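You operate a simulated robot arm through the tools that you are given. There is no shell and no other tool. Be economical: measure what you need, move in short steps, check, and stop when the job is done.

You run a simulated two-armed robot. Do the job below in one go: nothing can be reset, and whatever is moved stays where it is left.

TASK
Put the joiner mallet on the china table top. Then fetch the pleat brush and set it on top of the blue boxed set. Then fetch the pink book and stand it on the plain pack. Then carry the dusty plate with both arms and set it on the spares table top. Then take the descaler jug and put it on top of the serving tray. Do these in the order given. Set down upright: pink book, descaler jug.

The check looks at the end state, three seconds after you hand in, the way a careful person would. Anything else that was tipped, shoved, dropped, spilled or broken makes it a failure.

THE ROBOT
Two 7-joint arms with two-finger parallel grippers on one trunk, on a base that drives. Base frame: it is fixed to the floor where the robot stands at the start and does not move with it; the origin is under the middle of the robot, x ahead of it, y to its left, z up. Lengths are in m, angles in degrees, forces in N, time in s.
The left shoulder is at the start at [0.06, 0.144, 0.776], the right one opposite. With the tool pointing down near the work surface each hand reaches from about 0.18 to 0.72 m from the robot's upright axis, wherever it stands, measured 20 degrees to its own side. Places, roughly: boxed set [2.25, 3.25, 0.75]; china table top [-1.6, -0.4, 0.8]; descaler jug (16x9x14 cm) [-0.7, 5, 0.5]; dusty plate (25x25x3 cm) [-0.6, 6.1, 0.8]; joiner mallet (24x10x6 cm) [0.6, 0.1, 0.5]; pink book [8, 3.25, 1.25]; plain pack [7.75, 4, 0.75]; pleat brush (6x10x10 cm) [0.6, 0.7, 0.5]; serving tray (26x19x3 cm) [-0.7, 4.1, 0.5]; spares table top [1.6, 9.6, 0.8]. Payload 1.57 kg a hand.
The TCP of each hand is the grasp point between the finger pads, 0.03 m short of the fingertips. In the tool frame z runs along the fingers and y along their closing line. Largest opening 0.11 m; finger width 0.024, thickness 0.012; the body of the gripper, 0.048 by 0.112 m, starts 0.078 m behind the TCP.
Orientation is that of the tool frame in the base frame, as [roll, pitch, yaw] about the fixed x, y, z axes, in that order (R = Rz(yaw) Ry(pitch) Rx(roll)). With the fingers straight down and closing along the base's y, the tool's x points along the base's -x, its y along +y and its z along -z.

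THE INTERFACE
- The arms move only by the tool arm_command. It takes "left_deltas", "right_deltas" or both (then of equal length, played together; a hand with none holds still); each is a list of rows, each a list of 6 numbers: the shift along the base's x, y, z in units of 20 mm (1.0 is 20 mm), then the turn, a rotation vector about the base's x, y, z in units of 8 degrees (1.0 is 8 degrees). In form: [[dx, dy, dz, wx, wy, wz], ...]. A call has 1 to 12 rows; each row shifts and turns the commanded pose from where the row before left it. "left_gripper" and "right_gripper" are, for a hand that has rows, the opening, from 0 (shut) to 1 (fully open), set as the call begins (left out, the last holds). A call with a number of a shift or a turn outside -1 to 1 is refused whole. Rows are played at 5 a second. More than 0.05 m and 8.6 degrees between two rows, or a gripper value outside its range, and nothing of the call is played. Where a pose cannot be reached the arm comes as near as it can. A force on the tool above 40 N (or 10 N above the force at the start of the call, whichever is more), or a blocked arm, ends the call early, and 0.2 s more pass. The fingers move at their own pace (about 0.045 m/s each) and stop on an object; they squeeze with about 25 N. The grip force told is the motor's: it shows also when the fingers shut on nothing. Time passes only in rows, and 0.2 s behind the last, so rows that do not move let the fingers close. It gives the time, the measured TCP pose, the force on the tool (base axes), the opening and the grip force at its end, in the units of the frame above (readings bear some noise), with the torque about the TCP (base axes, N m) and any sound that the robot's microphone picked up.
- Cameras (640 x 400 px; columns grow to the right, rows downward): "scene" is now at [0.0238, 0.0503, 1.3814]; the picture's right is [0.61, -0.79, 0.00], its down [-0.67, -0.52, -0.53] and it looks along [0.42, 0.32, -0.85] (base axes); focal length 279 px, centre (320, 200). "left" rides on the left gripper at [0.07, -0.016, -0.141] in its tool frame; the picture's right is [0.23, 0.97, 0.00], its down [-0.86, 0.20, -0.48] and it looks along [-0.47, 0.11, 0.88] (tool axes); focal length 222 px, centre (320, 200). "right" rides on the right gripper at [0.07, 0.016, -0.141] in its tool frame; the picture's right is [-0.23, 0.97, 0.00], its down [-0.86, -0.20, -0.48] and it looks along [-0.47, -0.11, 0.88] (tool axes); focal length 222 px, centre (320, 200). There is no depth. A picture from a camera that has moved, and an enlarged one, comes with that camera's place and axes in the base frame and with its lens. The place of the scene camera against the robot may be out by one fixed shift of up to 0.018 m in any direction.
- camera(camera): a new picture of that camera. No time passes.
- lift_body(by): slides the trunk up (or, below 0, down) by that many m; the arms and the scene camera ride with it, the base frame stays. It gives what a move gives, with no picture.
- steer(legs): drives the robot by 1 to 6 legs, each [ahead, left, turn to the left] in m, m and degrees, along the robot's own axes; the way and the turn of a leg run together, so that a leg with both is an arc; at most 1.5 m and 180 degrees a leg. The arms and the cameras ride along, it lands a little off, and it stops where it bumps. It gives what a move gives.
- aim_head(pan, tilt): turns the head with the scene camera to pan (to the left, within 86 degrees either way) and tilt (down, from -29 to 69), counted from straight ahead of the robot. It gives what a move gives.
- inspect(camera, box): a new picture of the part [left, top, right, bottom] of that camera's present view, enlarged. No time passes.
- hand_in(): hands the job in; it is judged then, once.

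Go step by step. Nothing tells you exact positions but the pictures and the camera data: compare them with the known pose of the tool, close in by small moves and look again before you grip or let go. The budget is 165 turns and 138 pictures, counting those below and the enlarged ones. Unless the task says otherwise, let go and move clear before handing in, and close with one line.

The tools are called after ">>>" as a command line: name --argument value ..., lists and objects as JSON in quotes. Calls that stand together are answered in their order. arm_command: Moves the arms, as the interface text tells. Its arguments: {"type":"object","properties":{"left_deltas":{"type":"array","items":{"type":"array","items":{"type":"number"}}},"left_gripper":{"type":"number"},"right_deltas":{"type":"array","items":{"type":"array","items":{"type":"number"}}},"right_gripper":{"type":"number"}},"required":[]} The other tools are called the same way: lift_body (by) slides the trunk up or down; steer (legs) drives the base; aim_head (pan, tilt) turns the head that bears the scene camera; camera (camera) takes a picture; inspect (camera, box) takes an enlarged picture of a part of a camera's view; hand_in () hands the job in.

At the start:

```text
time_s: 0.0
left_ee_pos: [0.3241, 0.4911, 0.7878]
left_ee_rot: [180.0, 0.0, 180.0]
left_ft_force: [0.9, -0.5, -0.7]
left_ft_torque: [0.0, -0.01, -0.03]
left_width: 0.11
left_grasp_force: 0.0
right_ee_pos: [0.3878, 0.0335, 0.7572]
right_ee_rot: [180.0, 0.0, -179.9]
right_ft_force: [0.4, 0.2, -0.9]
right_ft_torque: [-0.03, -0.01, 0.02]
right_width: 0.1098
right_grasp_force: 0.2
trunk travel left (down, up): [-0.375, 0.215]
robot x, y, heading: [0.0018, 0.0014, -0.1]
head pan, tilt: [37.7, 58.0]
```

scene: 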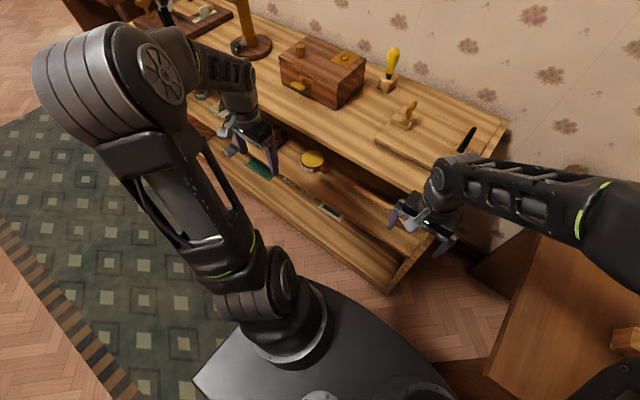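
right: 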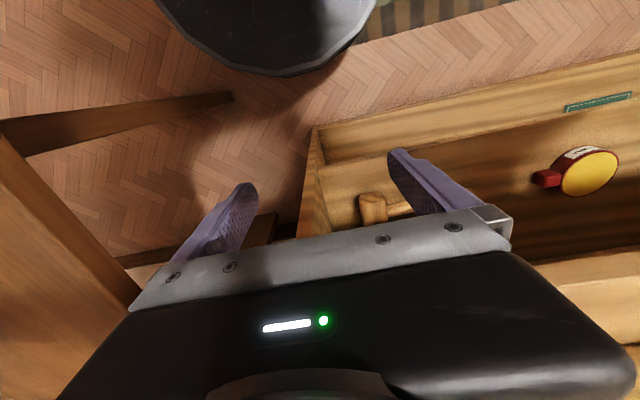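
left: 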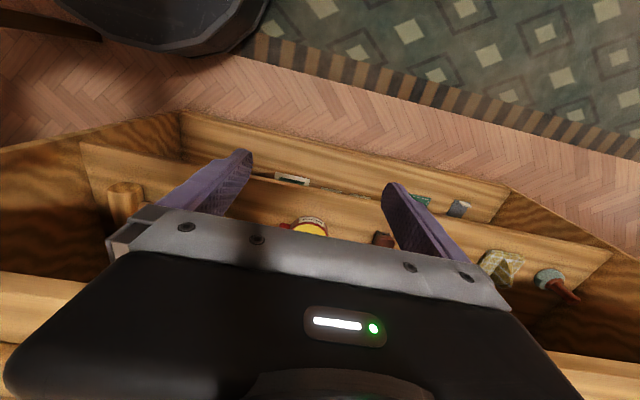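

I see a workbench with a tool shelf below its top ahead of me; the mallet and brush should be on the lower shelf. I'll look at it straight on first.

>>> aim_head --pan 0 --tilt 50

>>> camera --camera "scene"

```text
time_s: 1.0
left_ee_pos: [0.3247, 0.4904, 0.7863]
left_ee_rot: [180.0, -0.1, 180.0]
left_ft_force: [-0.1, -0.3, 0.7]
left_ft_torque: [-0.01, 0.02, 0.0]
left_width: 0.11
left_grasp_force: 0.1
right_ee_pos: [0.3894, 0.0329, 0.7583]
right_ee_rot: [-180.0, 0.0, -180.0]
right_ft_force: [-0.5, -0.4, -0.4]
right_ft_torque: [-0.01, -0.01, -0.04]
right_width: 0.1103
right_grasp_force: 0.1
trunk travel left (down, up): [-0.375, 0.215]
robot x, y, heading: [0.002, 0.0017, -0.2]
head pan, tilt: [0.0, 50.0]
```

```text
134 pictures are left
camera scene: at [0.0463, 0.0083, 1.3916], right [0.0, -1.0, 0.0], down [-0.77, 0.0, -0.64], along [0.64, 0.0, -0.77], focal length 279 px, centre (320, 200)
```

scene: 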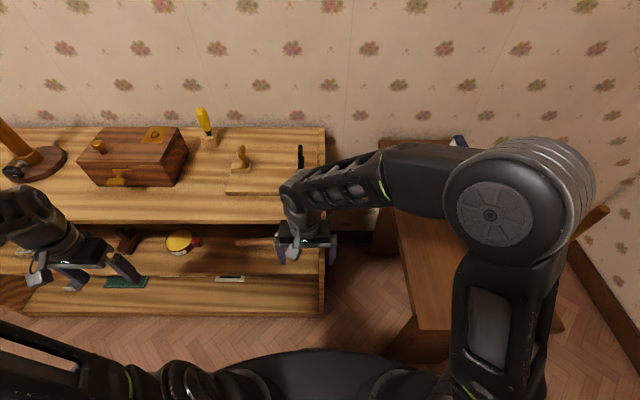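

The bench is a shelf unit: its top at about 0.75–0.8, the mid shelf at 0.44 with the mallet near its right end. I'll zoom in on what both hand cameras see.

>>> inspect --camera "right" --box '[290, 120, 450, 220]'

>>> inspect --camera "scene" --box '[0, 110, 340, 322]'

```text
4.00 times, centred on (370, 170) of right
camera zoom: at [0.3187, 0.0501, 0.8989], right [0.23, 0.97, 0.0], down [0.86, -0.2, 0.48], along [0.47, -0.11, -0.88], focal length 888 px, centre (120, 320)
```

zoom: 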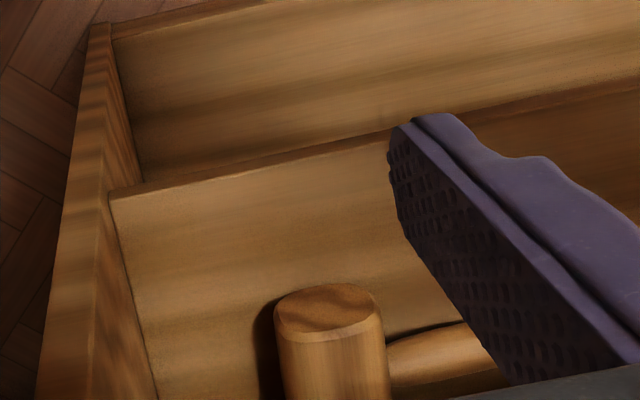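

```text
1.88 times, centred on (170, 216) of scene
camera zoom: at [0.0463, 0.0083, 1.3916], right [0.0, -1.0, 0.0], down [-0.77, 0.0, -0.64], along [0.64, 0.0, -0.77], focal length 526 px, centre (602, 170)
```

zoom: 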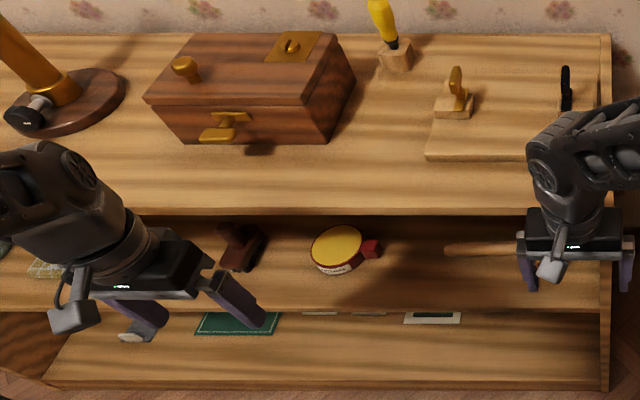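

The mallet head is a cylinder lying along x (front face x≈0.566, y≈0.108, z≈0.47) with its handle to +y, so I can grip the head from the front. I back off a little and turn the right hand forward (about 20° below level).

>>> steer --legs '[[-0.1, 0, 0]]'

>>> arm_command --right_deltas '[[-0.4, 0.5, -1, 0, 0, 0], [-0.4, 0.5, -1, 0, 0, 0], [0, 0.4, -1, 0, -1, 0], [0, 0.4, -1, 0, -1, 0], [0, 0.4, -1, 0, -1, 0], [0, 0.4, -1, 0, -1, 0], [0, 0.4, -1, 0, -1, 0], [0, 0.4, -1, 0, -1, 0], [0, 0.3, -1, 0, -1, 0], [0, 0.2, -1, 0, -1, 0], [0, 0, -1, 0, -0.75, 0]]' --right_gripper 0.85

>>> camera --camera "scene"

>>> camera --camera "right"

```text
time_s: 2.2
left_ee_pos: [0.2231, 0.4909, 0.787]
left_ee_rot: [179.9, 0.0, -179.8]
left_ft_force: [-0.5, 0.2, 0.5]
left_ft_torque: [0.0, -0.04, -0.02]
left_width: 0.11
left_grasp_force: 0.0
right_ee_pos: [0.2878, 0.0332, 0.7588]
right_ee_rot: [180.0, 0.0, -179.9]
right_ft_force: [0.0, 0.2, 0.5]
right_ft_torque: [0.01, 0.0, 0.01]
right_width: 0.1099
right_grasp_force: 0.1
trunk travel left (down, up): [-0.375, 0.215]
robot x, y, heading: [-0.1, 0.0017, 0.1]
head pan, tilt: [0.0, 50.0]
```

```text
time_s: 4.0
left_ee_pos: [0.2238, 0.491, 0.7874]
left_ee_rot: [-180.0, -0.1, -179.9]
left_ft_force: [-0.1, -0.2, 0.0]
left_ft_torque: [0.0, 0.0, 0.02]
left_width: 0.1101
left_grasp_force: 0.1
right_ee_pos: [0.3051, 0.028, 0.5805]
right_ee_rot: [179.4, 39.9, 166.1]
right_ft_force: [-0.7, 0.0, 0.0]
right_ft_torque: [0.0, -0.01, -0.01]
right_width: 0.0937
right_grasp_force: 0.1
trunk travel left (down, up): [-0.375, 0.215]
robot x, y, heading: [-0.101, -0.0025, 0.3]
head pan, tilt: [0.0, 50.0]
stopped in row 8 (right hand): the arm was blocked; the commanded pose is now the measured one
```

```text
131 pictures are left
camera scene: at [-0.0543, 0.008, 1.3917], right [0.0, -1.0, 0.0], down [-0.77, 0.0, -0.64], along [0.64, 0.0, -0.77], focal length 279 px, centre (320, 200)
```

scene: 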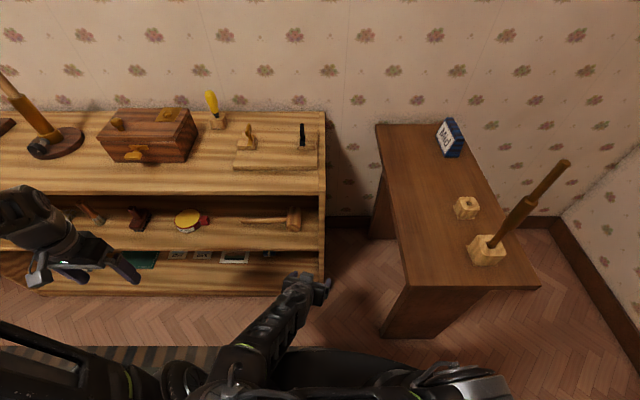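

```text
130 pictures are left
camera right: at [0.1671, 0.0783, 0.644], right [0.4, 0.91, 0.15], down [0.29, -0.28, 0.91], along [0.87, -0.32, -0.38], focal length 222 px, centre (320, 200)
```

right: 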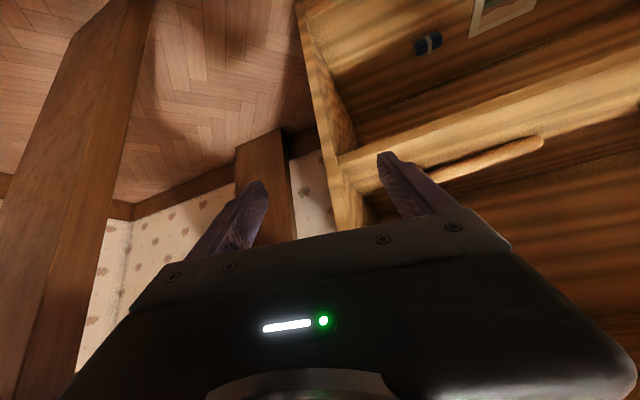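

The low inward reach was blocked by the arm folding against itself; the mallet now shows clearly, head right, handle left. I back the base and shift right so the right arm has room, then finish the turn.

>>> steer --legs '[[-0.17, -0.15, 0]]'

>>> arm_command --right_deltas '[[1, 0, 0, 0, 0, 0.9], [1, 0.3, 0, 0, 0, 0.85], [1, 0.5, 0, 0, -1, 0], [1, 0.5, 0, 0, -1, 0], [1, 0.5, 0, 0, -1, 0], [1, 0.5, 0, 0, -0.75, 0]]'

>>> camera --camera "right"

```text
time_s: 5.7
left_ee_pos: [0.0561, 0.3394, 0.7872]
left_ee_rot: [-180.0, 0.0, -180.0]
left_ft_force: [0.4, 0.1, 0.1]
left_ft_torque: [0.03, 0.0, -0.01]
left_width: 0.1101
left_grasp_force: 0.1
right_ee_pos: [0.1358, -0.1234, 0.5803]
right_ee_rot: [179.6, 39.9, 166.1]
right_ft_force: [0.0, 0.9, -0.1]
right_ft_torque: [0.01, 0.0, 0.02]
right_width: 0.0936
right_grasp_force: 0.1
trunk travel left (down, up): [-0.375, 0.215]
robot x, y, heading: [-0.268, -0.151, -0.1]
head pan, tilt: [0.0, 50.0]
```

```text
time_s: 6.7
left_ee_pos: [0.0564, 0.3378, 0.784]
left_ee_rot: [-179.8, -0.2, 179.8]
left_ft_force: [-0.3, -0.4, 0.2]
left_ft_torque: [0.01, 0.0, -0.02]
left_width: 0.1099
left_grasp_force: 0.1
right_ee_pos: [0.2221, -0.0831, 0.6148]
right_ee_rot: [160.0, 46.6, 156.8]
right_ft_force: [0.7, 0.0, -0.9]
right_ft_torque: [-0.01, -0.04, 0.0]
right_width: 0.0936
right_grasp_force: 0.0
trunk travel left (down, up): [-0.375, 0.215]
robot x, y, heading: [-0.2715, -0.1494, 0.4]
head pan, tilt: [0.0, 50.0]
stopped in row 4 (right hand): the arm was blocked; the commanded pose is now the measured one
```

```text
129 pictures are left
camera right: at [0.0729, -0.0534, 0.6591], right [0.28, 0.88, 0.39], down [0.15, -0.44, 0.88], along [0.95, -0.19, -0.25], focal length 222 px, centre (320, 200)
```

right: 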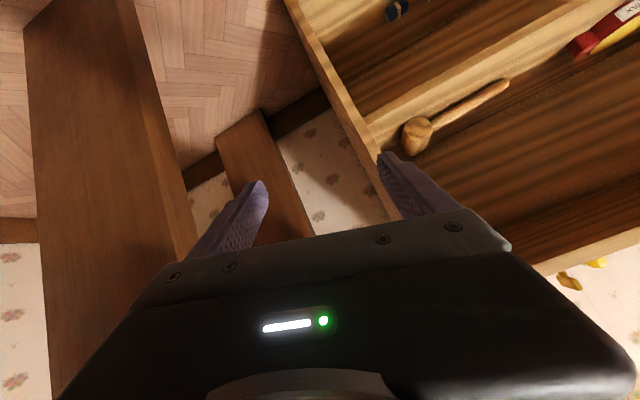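

The hand now points about 40° below forward, which is enough to reach in under the top; only its roll is off. I straighten it while moving ahead and left to line up with the mallet head.

>>> arm_command --right_deltas '[[1, 1, 0, 0, 0, 0], [1, 1, 0, 0, 0, 0], [1, 1, 0, 0, 0, 0], [0.5, 1, 0, -0.4, 0, 0.25], [0.5, 1, 0, -0.4, 0, 0.25], [0.5, 1, 0, -0.45, 0, 0.25], [0.5, 1, 0, -0.45, 0, 0.25], [0.5, 1, -0.5, 0, 0, 0], [0.5, 1, -0.5, 0, 0, 0], [0, 0.5, 0, 0, 0, 0]]'

>>> camera --camera "right"

```text
time_s: 8.9
left_ee_pos: [0.0561, 0.3383, 0.7845]
left_ee_rot: [-179.8, -0.2, 179.7]
left_ft_force: [0.2, -0.2, -0.3]
left_ft_torque: [-0.01, 0.0, 0.01]
left_width: 0.11
left_grasp_force: 0.1
right_ee_pos: [0.3425, 0.1076, 0.5918]
right_ee_rot: [-179.5, 49.4, -179.6]
right_ft_force: [-0.6, 0.4, -0.3]
right_ft_torque: [-0.03, 0.01, 0.03]
right_width: 0.0936
right_grasp_force: 0.0
trunk travel left (down, up): [-0.375, 0.215]
robot x, y, heading: [-0.2684, -0.1509, -0.1]
head pan, tilt: [0.0, 50.0]
```

```text
128 pictures are left
camera right: at [0.1883, 0.1246, 0.6308], right [0.15, 0.97, 0.17], down [0.19, -0.19, 0.96], along [0.97, -0.11, -0.22], focal length 222 px, centre (320, 200)
```

right: 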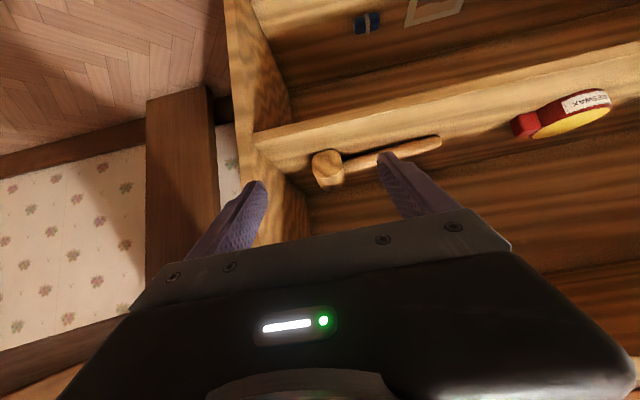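

The head sits where I reckoned (about x 0.57–0.67, y 0.105). I advance to just in front and above, then check.

>>> arm_command --right_deltas '[[1, 0, -0.3, 0, 0, 0], [1, 0, -0.3, 0, 0, 0], [1, 0, -0.3, 0, 0, 0], [1, 0, -0.3, 0, 0, 0], [1, 0, -0.5, 0, 0, 0], [1, 0, -0.5, 0, 0, 0], [0.7, 0, -0.5, 0, 0, 0]]'

>>> camera --camera "right"

>>> camera --camera "scene"

```text
time_s: 10.5
left_ee_pos: [0.0565, 0.3375, 0.7851]
left_ee_rot: [-179.8, -0.3, 179.9]
left_ft_force: [-0.1, 0.0, -0.6]
left_ft_torque: [0.03, 0.04, 0.05]
left_width: 0.1101
left_grasp_force: 0.0
right_ee_pos: [0.404, 0.0953, 0.5773]
right_ee_rot: [-179.8, 49.4, -179.8]
right_ft_force: [0.3, 0.1, -0.3]
right_ft_torque: [0.0, 0.01, 0.02]
right_width: 0.0934
right_grasp_force: 0.1
right hand out of reach, approached as far as the arm can: row 3, 4, 5, 6, 7
trunk travel left (down, up): [-0.375, 0.215]
robot x, y, heading: [-0.2681, -0.1527, 0.1]
head pan, tilt: [0.0, 50.0]
```

```text
127 pictures are left
camera right: at [0.2512, 0.1123, 0.6153], right [0.15, 0.97, 0.17], down [0.19, -0.2, 0.96], along [0.97, -0.11, -0.22], focal length 222 px, centre (320, 200)
```

right: 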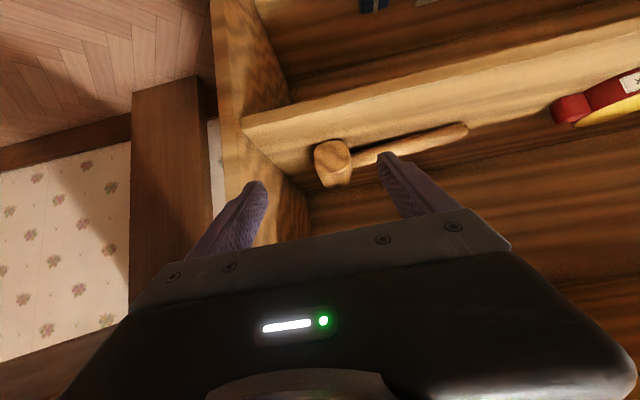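

```text
126 pictures are left
camera scene: at [-0.2222, -0.1423, 1.3916], right [0.0, -1.0, 0.0], down [-0.77, 0.0, -0.64], along [0.64, 0.0, -0.77], focal length 279 px, centre (320, 200)
```

scene: 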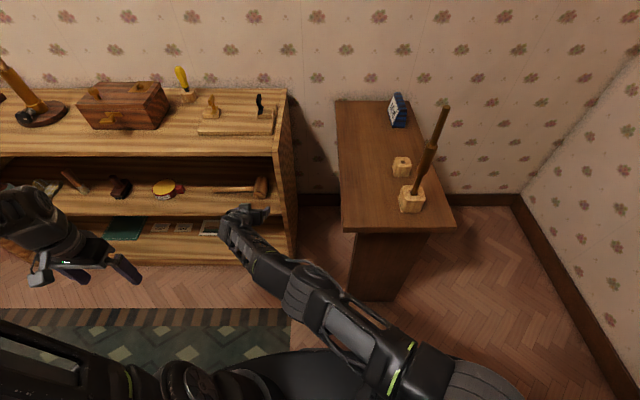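

The arm is at its reach from here, so I let the base carry it forward 0.1 m; the fingertips stay above the mallet.

>>> steer --legs '[[0.1, 0, 0]]'

>>> arm_command --right_deltas '[[0, 0, 0, 0, 0, 0]]'

>>> camera --camera "right"

```text
time_s: 11.6
left_ee_pos: [0.1561, 0.3377, 0.7844]
left_ee_rot: [-179.8, -0.3, 179.7]
left_ft_force: [0.0, 0.1, -0.1]
left_ft_torque: [0.04, 0.01, 0.03]
left_width: 0.1099
left_grasp_force: 0.0
right_ee_pos: [0.5042, 0.0937, 0.5763]
right_ee_rot: [-179.8, 49.3, -180.0]
right_ft_force: [0.0, 0.0, 0.1]
right_ft_torque: [-0.03, 0.02, -0.02]
right_width: 0.0935
right_grasp_force: 0.0
trunk travel left (down, up): [-0.375, 0.215]
robot x, y, heading: [-0.1705, -0.1487, 0.1]
head pan, tilt: [0.0, 50.0]
```

```text
time_s: 12.0
left_ee_pos: [0.1561, 0.3372, 0.7851]
left_ee_rot: [-179.8, -0.2, 179.6]
left_ft_force: [0.3, -0.2, -0.6]
left_ft_torque: [-0.02, 0.03, 0.0]
left_width: 0.1097
left_grasp_force: 0.1
right_ee_pos: [0.504, 0.093, 0.5768]
right_ee_rot: [-179.7, 49.4, -180.0]
right_ft_force: [0.2, 0.6, 0.3]
right_ft_torque: [-0.05, -0.04, 0.0]
right_width: 0.0934
right_grasp_force: 0.0
trunk travel left (down, up): [-0.375, 0.215]
robot x, y, heading: [-0.1683, -0.1507, -0.2]
head pan, tilt: [0.0, 50.0]
```

```text
125 pictures are left
camera right: at [0.3503, 0.1115, 0.6153], right [0.15, 0.97, 0.17], down [0.19, -0.2, 0.96], along [0.97, -0.11, -0.22], focal length 222 px, centre (320, 200)
```

right: 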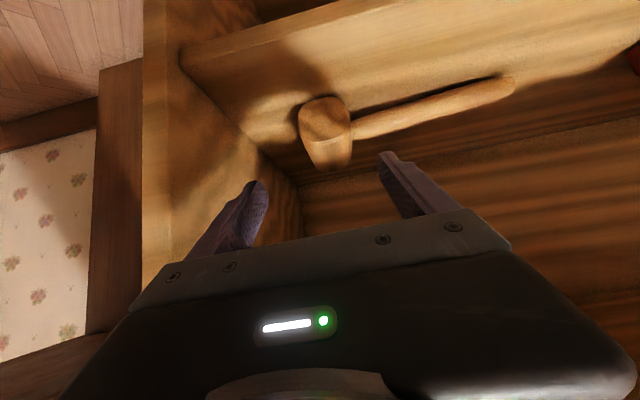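

The head's front face is at about x 0.57–0.58, y 0.107. I drop the hand in front of it and centre in y, then carry the base closer.

>>> arm_command --right_deltas '[[-1, 0.35, -0.5, 0, 0, 0], [-1, 0.35, -1, 0, 0, 0], [0, 0, -1, 0, 0, 0], [0, 0, -1, 0, 0, 0], [0, 0, -0.9, 0, 0, 0]]'

>>> steer --legs '[[0.07, 0, 0]]'

>>> camera --camera "right"

```text
time_s: 13.2
left_ee_pos: [0.1568, 0.3372, 0.784]
left_ee_rot: [-179.9, -0.2, 179.7]
left_ft_force: [0.4, -0.4, 0.0]
left_ft_torque: [0.0, 0.02, 0.03]
left_width: 0.1101
left_grasp_force: 0.1
right_ee_pos: [0.4499, 0.0995, 0.5076]
right_ee_rot: [-176.9, 47.4, -177.3]
right_ft_force: [-0.5, 0.6, 0.3]
right_ft_torque: [0.0, 0.03, 0.05]
right_width: 0.0936
right_grasp_force: 0.1
right hand out of reach, approached as far as the arm can: row 3, 4, 5
trunk travel left (down, up): [-0.375, 0.215]
robot x, y, heading: [-0.1697, -0.1505, -0.2]
head pan, tilt: [0.0, 50.0]
```

```text
time_s: 14.2
left_ee_pos: [0.2275, 0.3368, 0.7838]
left_ee_rot: [-179.6, -0.4, 179.6]
left_ft_force: [-0.1, 0.2, -0.5]
left_ft_torque: [-0.02, -0.02, 0.0]
left_width: 0.1101
left_grasp_force: 0.0
right_ee_pos: [0.5206, 0.0993, 0.5072]
right_ee_rot: [-176.8, 47.4, -177.3]
right_ft_force: [0.4, 0.3, -0.1]
right_ft_torque: [0.01, 0.03, 0.01]
right_width: 0.0934
right_grasp_force: 0.1
trunk travel left (down, up): [-0.375, 0.215]
robot x, y, heading: [-0.0972, -0.1529, -0.4]
head pan, tilt: [0.0, 50.0]
```

```text
124 pictures are left
camera right: at [0.3686, 0.1164, 0.5499], right [0.15, 0.98, 0.13], down [0.23, -0.16, 0.96], along [0.96, -0.11, -0.25], focal length 222 px, centre (320, 200)
```

right: 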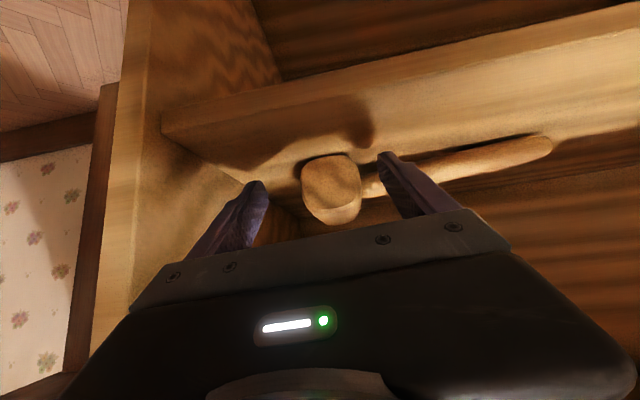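

The reach is limited by the wrist, but body moves shift the hand cleanly: trunk down 2 cm, base ahead 5 cm and 7 mm left will straddle the head.

>>> lift_body --by -0.022

>>> steer --legs '[[0.05, 0.008, 0]]'

>>> camera --camera "right"

>>> camera --camera "scene"

```text
time_s: 14.9
left_ee_pos: [0.2266, 0.3368, 0.7628]
left_ee_rot: [-179.8, 0.0, 179.6]
left_ft_force: [-0.2, 0.6, -0.5]
left_ft_torque: [-0.01, -0.02, -0.01]
left_width: 0.11
left_grasp_force: 0.1
right_ee_pos: [0.5214, 0.1004, 0.4917]
right_ee_rot: [-177.2, 47.8, -177.5]
right_ft_force: [-9.0, -3.1, 24.1]
right_ft_torque: [1.04, -0.09, 0.37]
right_width: 0.0898
right_grasp_force: 0.0
trunk travel left (down, up): [-0.353, 0.237]
robot x, y, heading: [-0.1004, -0.151, -0.4]
head pan, tilt: [0.0, 50.0]
```

```text
time_s: 15.8
left_ee_pos: [0.2782, 0.3431, 0.7629]
left_ee_rot: [-179.7, -0.1, 179.5]
left_ft_force: [0.0, -0.7, 0.0]
left_ft_torque: [0.04, 0.03, 0.03]
left_width: 0.1101
left_grasp_force: 0.0
right_ee_pos: [0.5753, 0.1058, 0.4906]
right_ee_rot: [-177.2, 47.9, -177.8]
right_ft_force: [9.5, 0.3, 27.8]
right_ft_torque: [1.34, -0.68, -0.23]
right_width: 0.0932
right_grasp_force: 0.1
trunk travel left (down, up): [-0.353, 0.237]
robot x, y, heading: [-0.0451, -0.1431, -0.2]
head pan, tilt: [0.0, 50.0]
```

```text
123 pictures are left
camera right: at [0.4225, 0.1239, 0.5326], right [0.15, 0.98, 0.14], down [0.22, -0.17, 0.96], along [0.96, -0.11, -0.24], focal length 222 px, centre (320, 200)
```

right: 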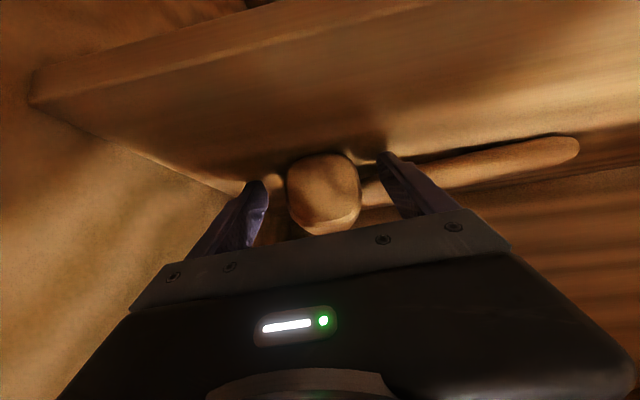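

```text
122 pictures are left
camera scene: at [-0.0036, -0.1359, 1.3696], right [-0.01, -1.0, 0.0], down [-0.77, 0.0, -0.64], along [0.64, 0.0, -0.77], focal length 279 px, centre (320, 200)
```

scene: 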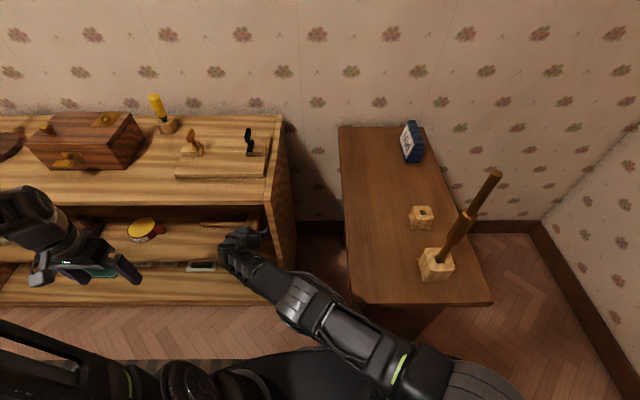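

Force says the fingertips rest on the shelf, so the shelf is about 0.46, and the head face seems level with the tips. I raise 1 cm and go 2 cm further in.

>>> lift_body --by 0.012

>>> steer --legs '[[0.022, 0, 0]]'

>>> camera --camera "right"

```text
time_s: 16.4
left_ee_pos: [0.2786, 0.345, 0.7754]
left_ee_rot: [-179.7, -0.2, 179.5]
left_ft_force: [0.2, 0.0, 0.6]
left_ft_torque: [0.0, 0.0, 0.01]
left_width: 0.1102
left_grasp_force: 0.0
right_ee_pos: [0.576, 0.1063, 0.5009]
right_ee_rot: [-177.1, 47.7, -177.7]
right_ft_force: [-0.8, -0.4, 1.0]
right_ft_torque: [0.02, -0.04, -0.04]
right_width: 0.0938
right_grasp_force: 0.0
trunk travel left (down, up): [-0.365, 0.225]
robot x, y, heading: [-0.0497, -0.1403, -0.3]
head pan, tilt: [0.0, 50.0]
```

```text
time_s: 17.2
left_ee_pos: [0.3018, 0.3437, 0.7751]
left_ee_rot: [-179.7, -0.2, 179.5]
left_ft_force: [1.3, 0.2, -0.6]
left_ft_torque: [0.03, -0.01, 0.0]
left_width: 0.1097
left_grasp_force: 0.1
right_ee_pos: [0.5977, 0.1059, 0.5005]
right_ee_rot: [-177.0, 47.8, -177.6]
right_ft_force: [0.0, -0.8, 0.1]
right_ft_torque: [-0.01, -0.03, -0.03]
right_width: 0.0937
right_grasp_force: 0.1
trunk travel left (down, up): [-0.365, 0.225]
robot x, y, heading: [-0.0294, -0.1393, -0.3]
head pan, tilt: [0.0, 50.0]
```

```text
121 pictures are left
camera right: at [0.4458, 0.1237, 0.543], right [0.15, 0.98, 0.13], down [0.22, -0.17, 0.96], along [0.96, -0.11, -0.24], focal length 222 px, centre (320, 200)
```

right: 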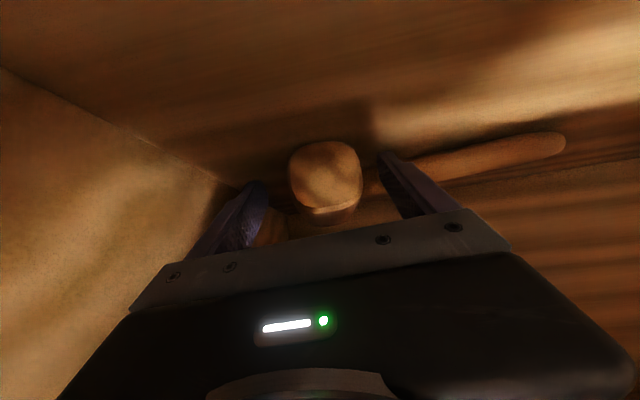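

The left finger has been nudging the handle and slid the mallet about 3 cm inward, so the tips are as deep over the head as they can go. Closing the grip now.

>>> arm_command --right_deltas '[[0, 0, 0, 0, 0, 0], [0, 0, 0, 0, 0, 0], [0, 0, 0, 0, 0, 0], [0, 0, 0, 0, 0, 0], [0, 0, 0, 0, 0, 0]]' --right_gripper 0

>>> camera --camera "right"

```text
time_s: 18.4
left_ee_pos: [0.3016, 0.3439, 0.7736]
left_ee_rot: [-179.8, -0.3, 179.4]
left_ft_force: [0.4, -0.2, 1.0]
left_ft_torque: [-0.02, 0.0, 0.0]
left_width: 0.1099
left_grasp_force: 0.1
right_ee_pos: [0.5984, 0.1051, 0.4995]
right_ee_rot: [-177.1, 47.8, -177.7]
right_ft_force: [0.6, 0.3, 1.1]
right_ft_torque: [0.33, -0.06, -0.23]
right_width: 0.0549
right_grasp_force: 25.5
trunk travel left (down, up): [-0.365, 0.225]
robot x, y, heading: [-0.024, -0.1423, -0.3]
head pan, tilt: [0.0, 50.0]
```

```text
120 pictures are left
camera right: at [0.4458, 0.1236, 0.5434], right [0.15, 0.98, 0.14], down [0.22, -0.17, 0.96], along [0.96, -0.12, -0.24], focal length 222 px, centre (320, 200)
```

right: 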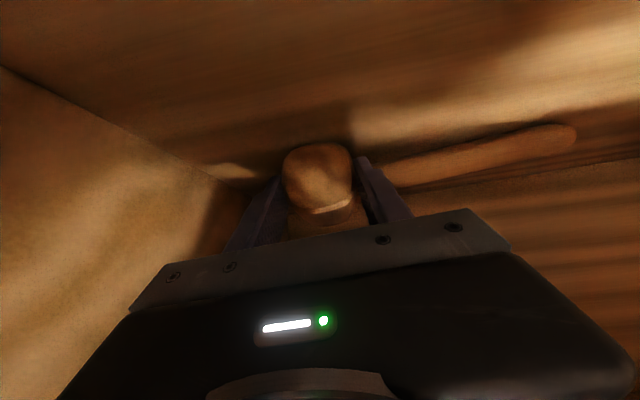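

Gripped at 0.055 m. I lift with the trunk and back straight out.

>>> lift_body --by 0.05

>>> camera --camera "right"

```text
time_s: 19.4
left_ee_pos: [0.3016, 0.3443, 0.8233]
left_ee_rot: [-179.7, -0.2, 179.5]
left_ft_force: [-0.5, 0.2, -1.1]
left_ft_torque: [0.0, 0.03, -0.02]
left_width: 0.11
left_grasp_force: 0.0
right_ee_pos: [0.5985, 0.1057, 0.5497]
right_ee_rot: [-177.0, 47.7, -177.8]
right_ft_force: [-0.2, 0.8, -2.7]
right_ft_torque: [-0.12, 0.16, 0.03]
right_width: 0.0544
right_grasp_force: 25.1
trunk travel left (down, up): [-0.415, 0.175]
robot x, y, heading: [-0.0246, -0.1437, -0.3]
head pan, tilt: [0.0, 50.0]
```

```text
119 pictures are left
camera right: at [0.4458, 0.1237, 0.5928], right [0.15, 0.98, 0.13], down [0.22, -0.17, 0.96], along [0.96, -0.12, -0.24], focal length 222 px, centre (320, 200)
```

right: 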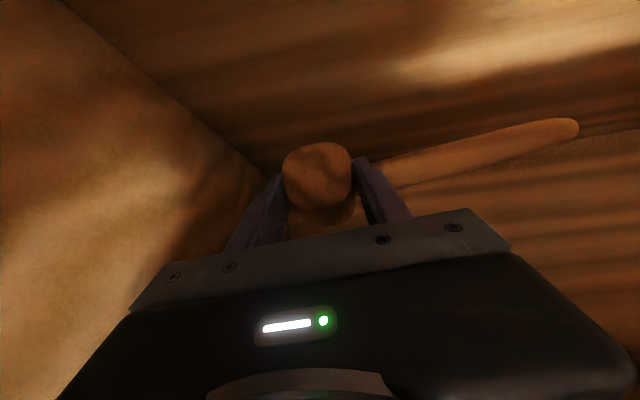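

Held firmly (about 0.3 kg). I back out and look toward the china table behind me on the right.

>>> steer --legs '[[-0.35, 0, 0]]'

>>> aim_head --pan -86 --tilt 35

>>> camera --camera "scene"

>>> aim_head --pan 86 --tilt 30

>>> camera --camera "scene"

```text
time_s: 21.6
left_ee_pos: [-0.0471, 0.3462, 0.8227]
left_ee_rot: [-179.8, -0.2, 179.4]
left_ft_force: [0.1, 0.3, 0.1]
left_ft_torque: [-0.03, 0.02, 0.02]
left_width: 0.11
left_grasp_force: 0.0
right_ee_pos: [0.2477, 0.1067, 0.55]
right_ee_rot: [-177.1, 47.7, -177.8]
right_ft_force: [-0.7, -1.0, -2.8]
right_ft_torque: [-0.13, 0.15, 0.0]
right_width: 0.0538
right_grasp_force: 24.9
trunk travel left (down, up): [-0.415, 0.175]
robot x, y, heading: [-0.3717, -0.1418, -0.6]
head pan, tilt: [0.0, 50.0]
```

```text
time_s: 23.2
left_ee_pos: [-0.0457, 0.3462, 0.8246]
left_ee_rot: [-179.7, -0.1, 179.4]
left_ft_force: [-0.2, 0.5, 0.9]
left_ft_torque: [-0.03, -0.02, 0.0]
left_width: 0.1101
left_grasp_force: 0.0
right_ee_pos: [0.2486, 0.1068, 0.5495]
right_ee_rot: [-177.0, 47.8, -177.8]
right_ft_force: [0.3, -0.3, -3.2]
right_ft_torque: [-0.1, 0.12, -0.03]
right_width: 0.054
right_grasp_force: 25.2
trunk travel left (down, up): [-0.415, 0.175]
robot x, y, heading: [-0.378, -0.1425, -0.4]
head pan, tilt: [-85.9, 35.0]
```

```text
118 pictures are left
camera scene: at [-0.4004, -0.2197, 1.4534], right [-1.0, -0.06, 0.0], down [-0.04, 0.57, -0.82], along [0.05, -0.82, -0.57], focal length 279 px, centre (320, 200)
```

scene: 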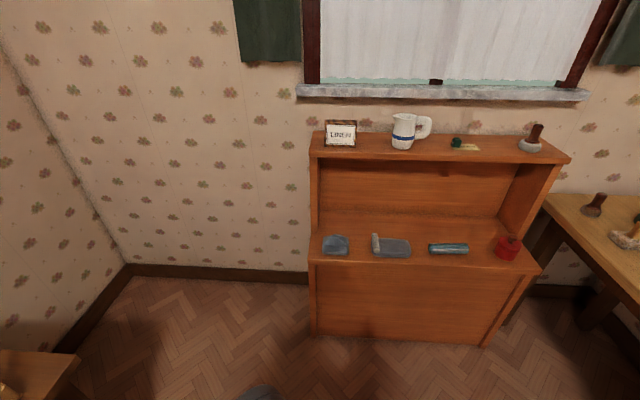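

```text
time_s: 25.8
left_ee_pos: [-0.0468, 0.3448, 0.8237]
left_ee_rot: [-179.8, -0.2, 179.4]
left_ft_force: [0.5, -0.3, -0.4]
left_ft_torque: [0.02, -0.01, 0.01]
left_width: 0.11
left_grasp_force: 0.0
right_ee_pos: [0.2491, 0.1064, 0.5504]
right_ee_rot: [-176.9, 47.7, -177.8]
right_ft_force: [0.9, -0.1, -2.5]
right_ft_torque: [-0.06, 0.12, 0.0]
right_width: 0.0537
right_grasp_force: 25.5
trunk travel left (down, up): [-0.415, 0.175]
robot x, y, heading: [-0.381, -0.1402, -0.6]
head pan, tilt: [85.9, 30.0]
```

```text
117 pictures are left
camera scene: at [-0.3988, -0.0417, 1.4611], right [1.0, -0.08, 0.0], down [-0.04, -0.5, -0.87], along [0.07, 0.86, -0.5], focal length 279 px, centre (320, 200)
```

scene: 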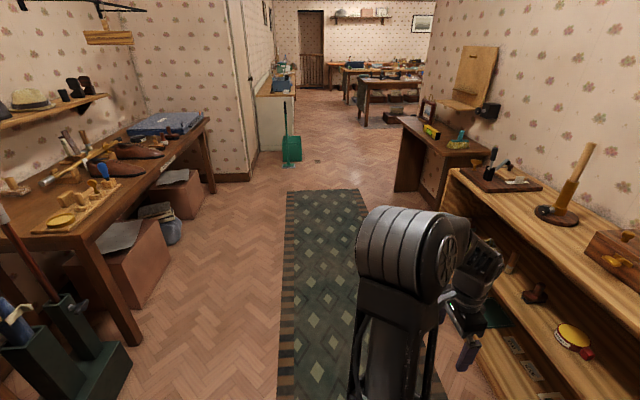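

Now the layout is clear; the china table is the light wooden one toward −x. I back slightly and turn left to face it.

>>> steer --legs '[[-0.1, 0, 0], [0, 0, 170]]'

>>> aim_head --pan 0 --tilt 30

>>> camera --camera "scene"

```text
time_s: 34.0
left_ee_pos: [-0.8762, -0.5703, 0.8241]
left_ee_rot: [-179.7, -0.3, -9.3]
left_ft_force: [-0.6, -0.3, -0.1]
left_ft_torque: [0.02, 0.0, 0.0]
left_width: 0.1101
left_grasp_force: 0.0
right_ee_pos: [-1.1319, -0.2892, 0.5514]
right_ee_rot: [-177.0, 47.8, -6.4]
right_ft_force: [0.0, 0.3, -2.9]
right_ft_torque: [0.09, -0.18, 0.01]
right_width: 0.0542
right_grasp_force: 24.7
trunk travel left (down, up): [-0.415, 0.175]
robot x, y, heading: [-0.4746, -0.1388, 170.6]
head pan, tilt: [85.9, 30.0]
```

```text
time_s: 35.6
left_ee_pos: [-0.8763, -0.5709, 0.8249]
left_ee_rot: [-179.7, -0.3, -9.2]
left_ft_force: [0.1, -1.4, -0.2]
left_ft_torque: [0.0, -0.01, -0.04]
left_width: 0.11
left_grasp_force: 0.0
right_ee_pos: [-1.1321, -0.2904, 0.5514]
right_ee_rot: [-177.0, 47.7, -6.3]
right_ft_force: [0.2, -0.5, -2.5]
right_ft_torque: [0.11, -0.14, -0.01]
right_width: 0.0539
right_grasp_force: 25.1
trunk travel left (down, up): [-0.415, 0.175]
robot x, y, heading: [-0.4786, -0.1401, 170.9]
head pan, tilt: [0.0, 30.0]
```

```text
116 pictures are left
camera scene: at [-0.5389, -0.1222, 1.4611], right [0.16, 0.99, 0.0], down [0.49, -0.08, -0.87], along [-0.86, 0.14, -0.5], focal length 279 px, centre (320, 200)
```

scene: 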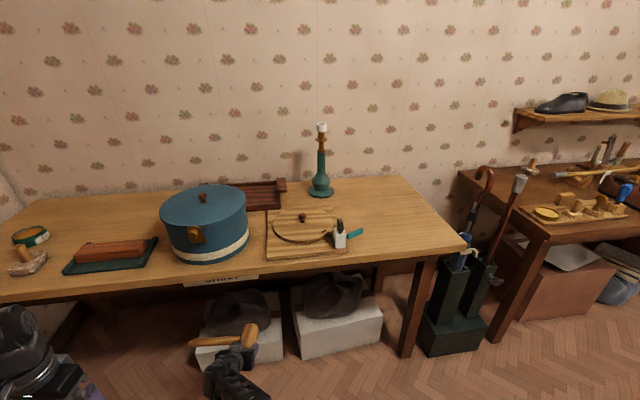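

The table's free patch is its right end (y about 0.25–0.5). I back up a bit, square up to 180°, raise trunk and hand, and bring the hand toward the robot's right.

>>> steer --legs '[[-0.15, 0, 0], [0, 0, 9]]'

>>> lift_body --by 0.17

>>> arm_command --right_deltas '[[0, 1, 1, 0, 0, 0], [0, 1, 1, 0, 0, 0], [0, 1, 1, 0, 0, 0], [0, 1, 1, 0, 0, 0], [0, 1, 1, 0, 0, 0], [0, 1, 1, 0, 0, 0], [0, 1, 1, 0, 0, 0], [0, 1, 0.5, 0, 0, 0], [0, 1, 0, 0, 0, 0]]'

>>> camera --camera "scene"

```text
time_s: 37.6
left_ee_pos: [-0.6533, -0.651, 0.8242]
left_ee_rot: [-179.6, -0.2, -0.3]
left_ft_force: [-0.9, 0.2, -1.0]
left_ft_torque: [0.0, -0.02, 0.02]
left_width: 0.11
left_grasp_force: 0.1
right_ee_pos: [-0.9491, -0.4146, 0.5511]
right_ee_rot: [-176.9, 47.7, 2.5]
right_ft_force: [0.6, 0.4, -2.3]
right_ft_torque: [0.09, -0.1, 0.0]
right_width: 0.0538
right_grasp_force: 25.0
trunk travel left (down, up): [-0.415, 0.175]
robot x, y, heading: [-0.3236, -0.1641, 179.8]
head pan, tilt: [0.0, 30.0]
```

```text
time_s: 39.5
left_ee_pos: [-0.6531, -0.6513, 0.9933]
left_ee_rot: [-179.7, -0.3, -0.2]
left_ft_force: [-0.3, -0.6, 0.5]
left_ft_torque: [0.03, 0.01, 0.03]
left_width: 0.1101
left_grasp_force: 0.1
right_ee_pos: [-0.9511, -0.4138, 0.7196]
right_ee_rot: [-177.0, 47.7, 2.5]
right_ft_force: [0.5, 0.3, -1.8]
right_ft_torque: [0.1, -0.14, -0.03]
right_width: 0.0541
right_grasp_force: 24.6
trunk travel left (down, up): [-0.585, 0.005]
robot x, y, heading: [-0.3244, -0.1611, 180.1]
head pan, tilt: [0.0, 30.0]
```

```text
time_s: 41.5
left_ee_pos: [-0.654, -0.6505, 0.9943]
left_ee_rot: [-179.8, -0.3, -0.3]
left_ft_force: [-0.2, -0.5, 0.1]
left_ft_torque: [0.0, 0.01, -0.02]
left_width: 0.11
left_grasp_force: 0.0
right_ee_pos: [-0.9485, -0.234, 0.8699]
right_ee_rot: [-177.0, 47.7, 2.5]
right_ft_force: [0.2, -0.7, -2.8]
right_ft_torque: [0.08, -0.13, 0.01]
right_width: 0.054
right_grasp_force: 24.9
trunk travel left (down, up): [-0.585, 0.005]
robot x, y, heading: [-0.3319, -0.1632, 180.4]
head pan, tilt: [0.0, 30.0]
```

```text
115 pictures are left
camera scene: at [-0.3895, -0.1552, 1.6311], right [0.0, 1.0, 0.0], down [0.5, 0.0, -0.87], along [-0.87, 0.0, -0.5], focal length 279 px, centre (320, 200)
```

scene: 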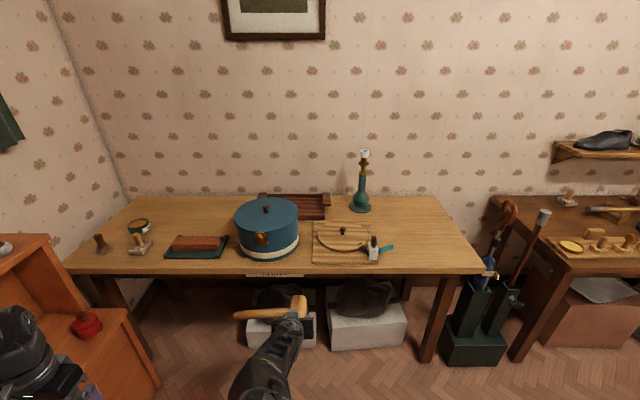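

I'll angle the mallet so its handle points inward, raise it a bit, then drive right and ahead to bring it over the free right end of the table.

>>> arm_command --right_deltas '[[0, 0, 1, 0, 0, -0.9], [0, 0, 1, 0, 0, -0.9], [0, 0, 1, 0, 0, -0.9], [0, 0, 0.5, 0, 0, -0.9], [0, 0, 0, 0, 0, -0.9]]'

>>> steer --legs '[[0, -0.63, 0], [0.38, 0, 0]]'

>>> aim_head --pan -5 --tilt 50

>>> camera --camera "scene"

>>> camera --camera "right"

```text
time_s: 42.7
left_ee_pos: [-0.654, -0.6516, 0.9936]
left_ee_rot: [-179.7, -0.3, -0.3]
left_ft_force: [-0.8, 0.0, 0.6]
left_ft_torque: [0.0, 0.0, 0.01]
left_width: 0.1105
left_grasp_force: 0.0
right_ee_pos: [-0.9502, -0.2333, 0.939]
right_ee_rot: [-176.9, 47.6, -33.7]
right_ft_force: [-0.2, 0.3, -3.0]
right_ft_torque: [0.0, -0.16, -0.04]
right_width: 0.0539
right_grasp_force: 24.8
trunk travel left (down, up): [-0.585, 0.005]
robot x, y, heading: [-0.3252, -0.1596, 179.9]
head pan, tilt: [0.0, 30.0]
```

```text
time_s: 48.2
left_ee_pos: [-1.0265, -0.0237, 0.9949]
left_ee_rot: [-179.7, -0.3, -0.2]
left_ft_force: [-0.2, 0.0, 0.0]
left_ft_torque: [0.0, -0.02, 0.05]
left_width: 0.1099
left_grasp_force: 0.1
right_ee_pos: [-1.3247, 0.3916, 0.9398]
right_ee_rot: [-177.0, 47.7, -33.2]
right_ft_force: [0.0, -0.1, -4.0]
right_ft_torque: [0.02, -0.16, -0.03]
right_width: 0.0539
right_grasp_force: 25.1
trunk travel left (down, up): [-0.585, 0.005]
robot x, y, heading: [-0.7029, 0.4641, -180.1]
head pan, tilt: [0.0, 30.0]
```

```text
time_s: 49.1
left_ee_pos: [-1.0267, -0.0241, 0.9943]
left_ee_rot: [-179.7, -0.1, -0.1]
left_ft_force: [0.3, 0.9, -0.8]
left_ft_torque: [0.03, -0.01, 0.01]
left_width: 0.1099
left_grasp_force: 0.1
right_ee_pos: [-1.3227, 0.3918, 0.9396]
right_ee_rot: [-176.9, 47.8, -33.2]
right_ft_force: [0.7, 0.1, -2.7]
right_ft_torque: [-0.01, -0.16, 0.02]
right_width: 0.0538
right_grasp_force: 25.2
trunk travel left (down, up): [-0.585, 0.005]
robot x, y, heading: [-0.7026, 0.4675, -179.8]
head pan, tilt: [-5.0, 50.0]
```

```text
114 pictures are left
camera scene: at [-0.7502, 0.4791, 1.6017], right [0.09, 1.0, 0.0], down [0.76, -0.07, -0.64], along [-0.64, 0.06, -0.77], focal length 279 px, centre (320, 200)
```

scene: 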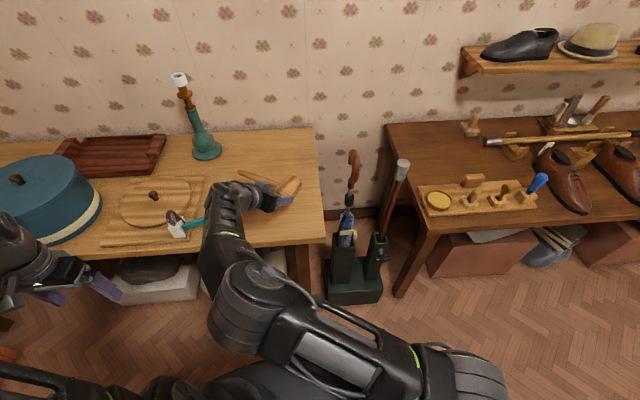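

```text
113 pictures are left
camera right: at [-1.2114, 0.2901, 0.9822], right [-0.69, -0.71, 0.13], down [-0.08, 0.26, 0.96], along [-0.72, 0.66, -0.24], focal length 222 px, centre (320, 200)
```

right: 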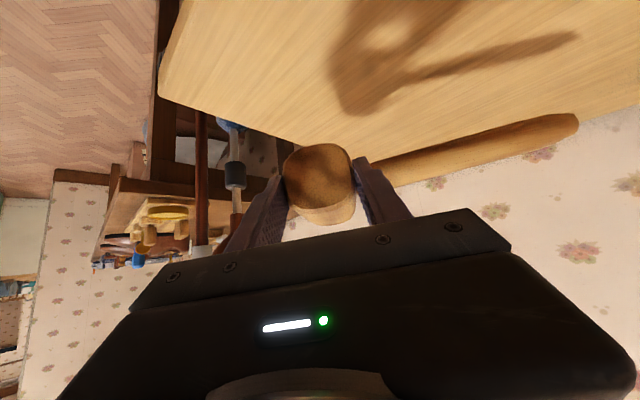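

Mallet is over the free corner, clear of the teal-handled item. I go 5 cm further in and lower.

>>> steer --legs '[[0.05, 0, 0]]'

>>> arm_command --right_deltas '[[0, 0, -1, 0, 0, 0], [0, 0, -1, 0, 0, 0], [0, 0, -1, 0, 0, 0]]'

>>> camera --camera "right"

>>> camera --camera "scene"

```text
time_s: 50.0
left_ee_pos: [-1.0776, -0.0243, 0.9936]
left_ee_rot: [-179.7, -0.3, -0.2]
left_ft_force: [-0.3, -0.2, -0.7]
left_ft_torque: [-0.02, -0.05, 0.02]
left_width: 0.1102
left_grasp_force: 0.0
right_ee_pos: [-1.3759, 0.393, 0.9384]
right_ee_rot: [-176.9, 47.7, -33.4]
right_ft_force: [-0.5, 0.6, -3.1]
right_ft_torque: [0.0, -0.16, -0.02]
right_width: 0.0539
right_grasp_force: 25.1
trunk travel left (down, up): [-0.585, 0.005]
robot x, y, heading: [-0.7495, 0.465, -180.0]
head pan, tilt: [-5.0, 50.0]
```

```text
time_s: 50.8
left_ee_pos: [-1.0782, -0.0247, 0.9939]
left_ee_rot: [-179.8, -0.3, -0.2]
left_ft_force: [0.0, 0.2, -0.7]
left_ft_torque: [-0.03, -0.01, -0.02]
left_width: 0.1102
left_grasp_force: 0.1
right_ee_pos: [-1.3754, 0.3914, 0.8773]
right_ee_rot: [-176.9, 47.8, -33.3]
right_ft_force: [-0.4, -0.3, -2.7]
right_ft_torque: [0.03, -0.15, -0.02]
right_width: 0.0534
right_grasp_force: 25.1
trunk travel left (down, up): [-0.585, 0.005]
robot x, y, heading: [-0.7479, 0.4665, -179.9]
head pan, tilt: [-5.0, 50.0]
```

```text
112 pictures are left
camera right: at [-1.2617, 0.2904, 0.9217], right [-0.69, -0.71, 0.13], down [-0.08, 0.26, 0.96], along [-0.72, 0.66, -0.24], focal length 222 px, centre (320, 200)
```

right: 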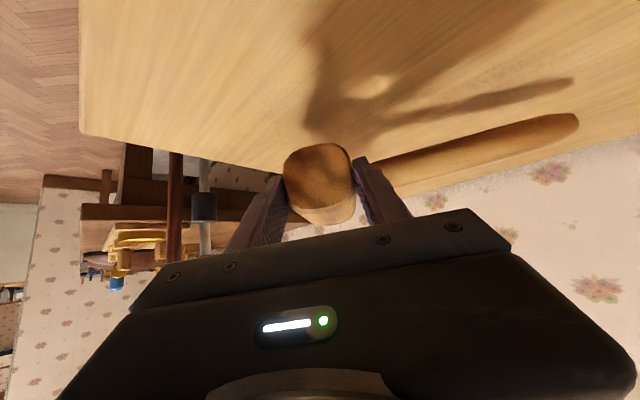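

```text
111 pictures are left
camera scene: at [-0.8008, 0.479, 1.6016], right [0.09, 1.0, 0.0], down [0.76, -0.07, -0.64], along [-0.64, 0.06, -0.77], focal length 279 px, centre (320, 200)
```

scene: 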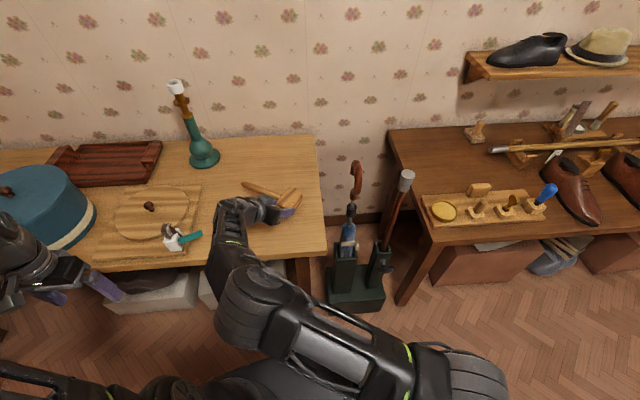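

Still some gap by the shadow. I lower in small steps, watching the force.

>>> arm_command --right_deltas '[[0, 0, -0.5, 0, 0, 0], [0, 0, -0.4, 0, 0, 0]]'

>>> camera --camera "right"

```text
time_s: 51.4
left_ee_pos: [-1.0778, -0.0252, 0.9949]
left_ee_rot: [-179.6, -0.2, -0.3]
left_ft_force: [-0.2, 0.0, 1.0]
left_ft_torque: [-0.03, -0.03, 0.01]
left_width: 0.1101
left_grasp_force: 0.0
right_ee_pos: [-1.3733, 0.3936, 0.862]
right_ee_rot: [-177.0, 47.7, -33.3]
right_ft_force: [0.0, 0.3, -3.0]
right_ft_torque: [-0.02, -0.15, 0.01]
right_width: 0.0538
right_grasp_force: 24.8
trunk travel left (down, up): [-0.585, 0.005]
robot x, y, heading: [-0.749, 0.4657, -180.1]
head pan, tilt: [-5.0, 50.0]
```

```text
110 pictures are left
camera right: at [-1.2609, 0.2911, 0.904], right [-0.69, -0.71, 0.13], down [-0.08, 0.26, 0.96], along [-0.72, 0.66, -0.24], focal length 222 px, centre (320, 200)
```

right: 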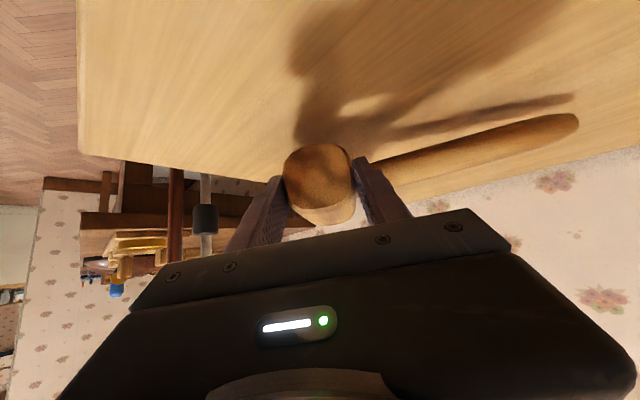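

>>> arm_command --right_deltas '[[0, 0, -0.4, 0, 0, 0], [0, 0, -0.3, 0, 0, 0]]'

>>> camera --camera "right"

```text
time_s: 52.0
left_ee_pos: [-1.0767, -0.0236, 0.9946]
left_ee_rot: [-179.7, -0.2, -0.2]
left_ft_force: [-0.5, 0.2, 0.0]
left_ft_torque: [-0.03, 0.0, 0.01]
left_width: 0.11
left_grasp_force: 0.1
right_ee_pos: [-1.3743, 0.3921, 0.8485]
right_ee_rot: [-177.0, 47.8, -33.4]
right_ft_force: [1.0, -0.3, -0.6]
right_ft_torque: [-0.35, 0.22, 0.02]
right_width: 0.0539
right_grasp_force: 24.6
trunk travel left (down, up): [-0.585, 0.005]
robot x, y, heading: [-0.753, 0.468, -180.0]
head pan, tilt: [-5.0, 50.0]
```

```text
109 pictures are left
camera right: at [-1.2613, 0.2909, 0.891], right [-0.69, -0.71, 0.13], down [-0.08, 0.26, 0.96], along [-0.72, 0.66, -0.24], focal length 222 px, centre (320, 200)
```

right: 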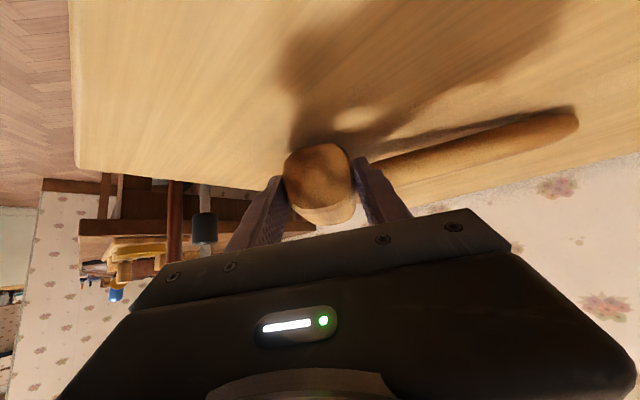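

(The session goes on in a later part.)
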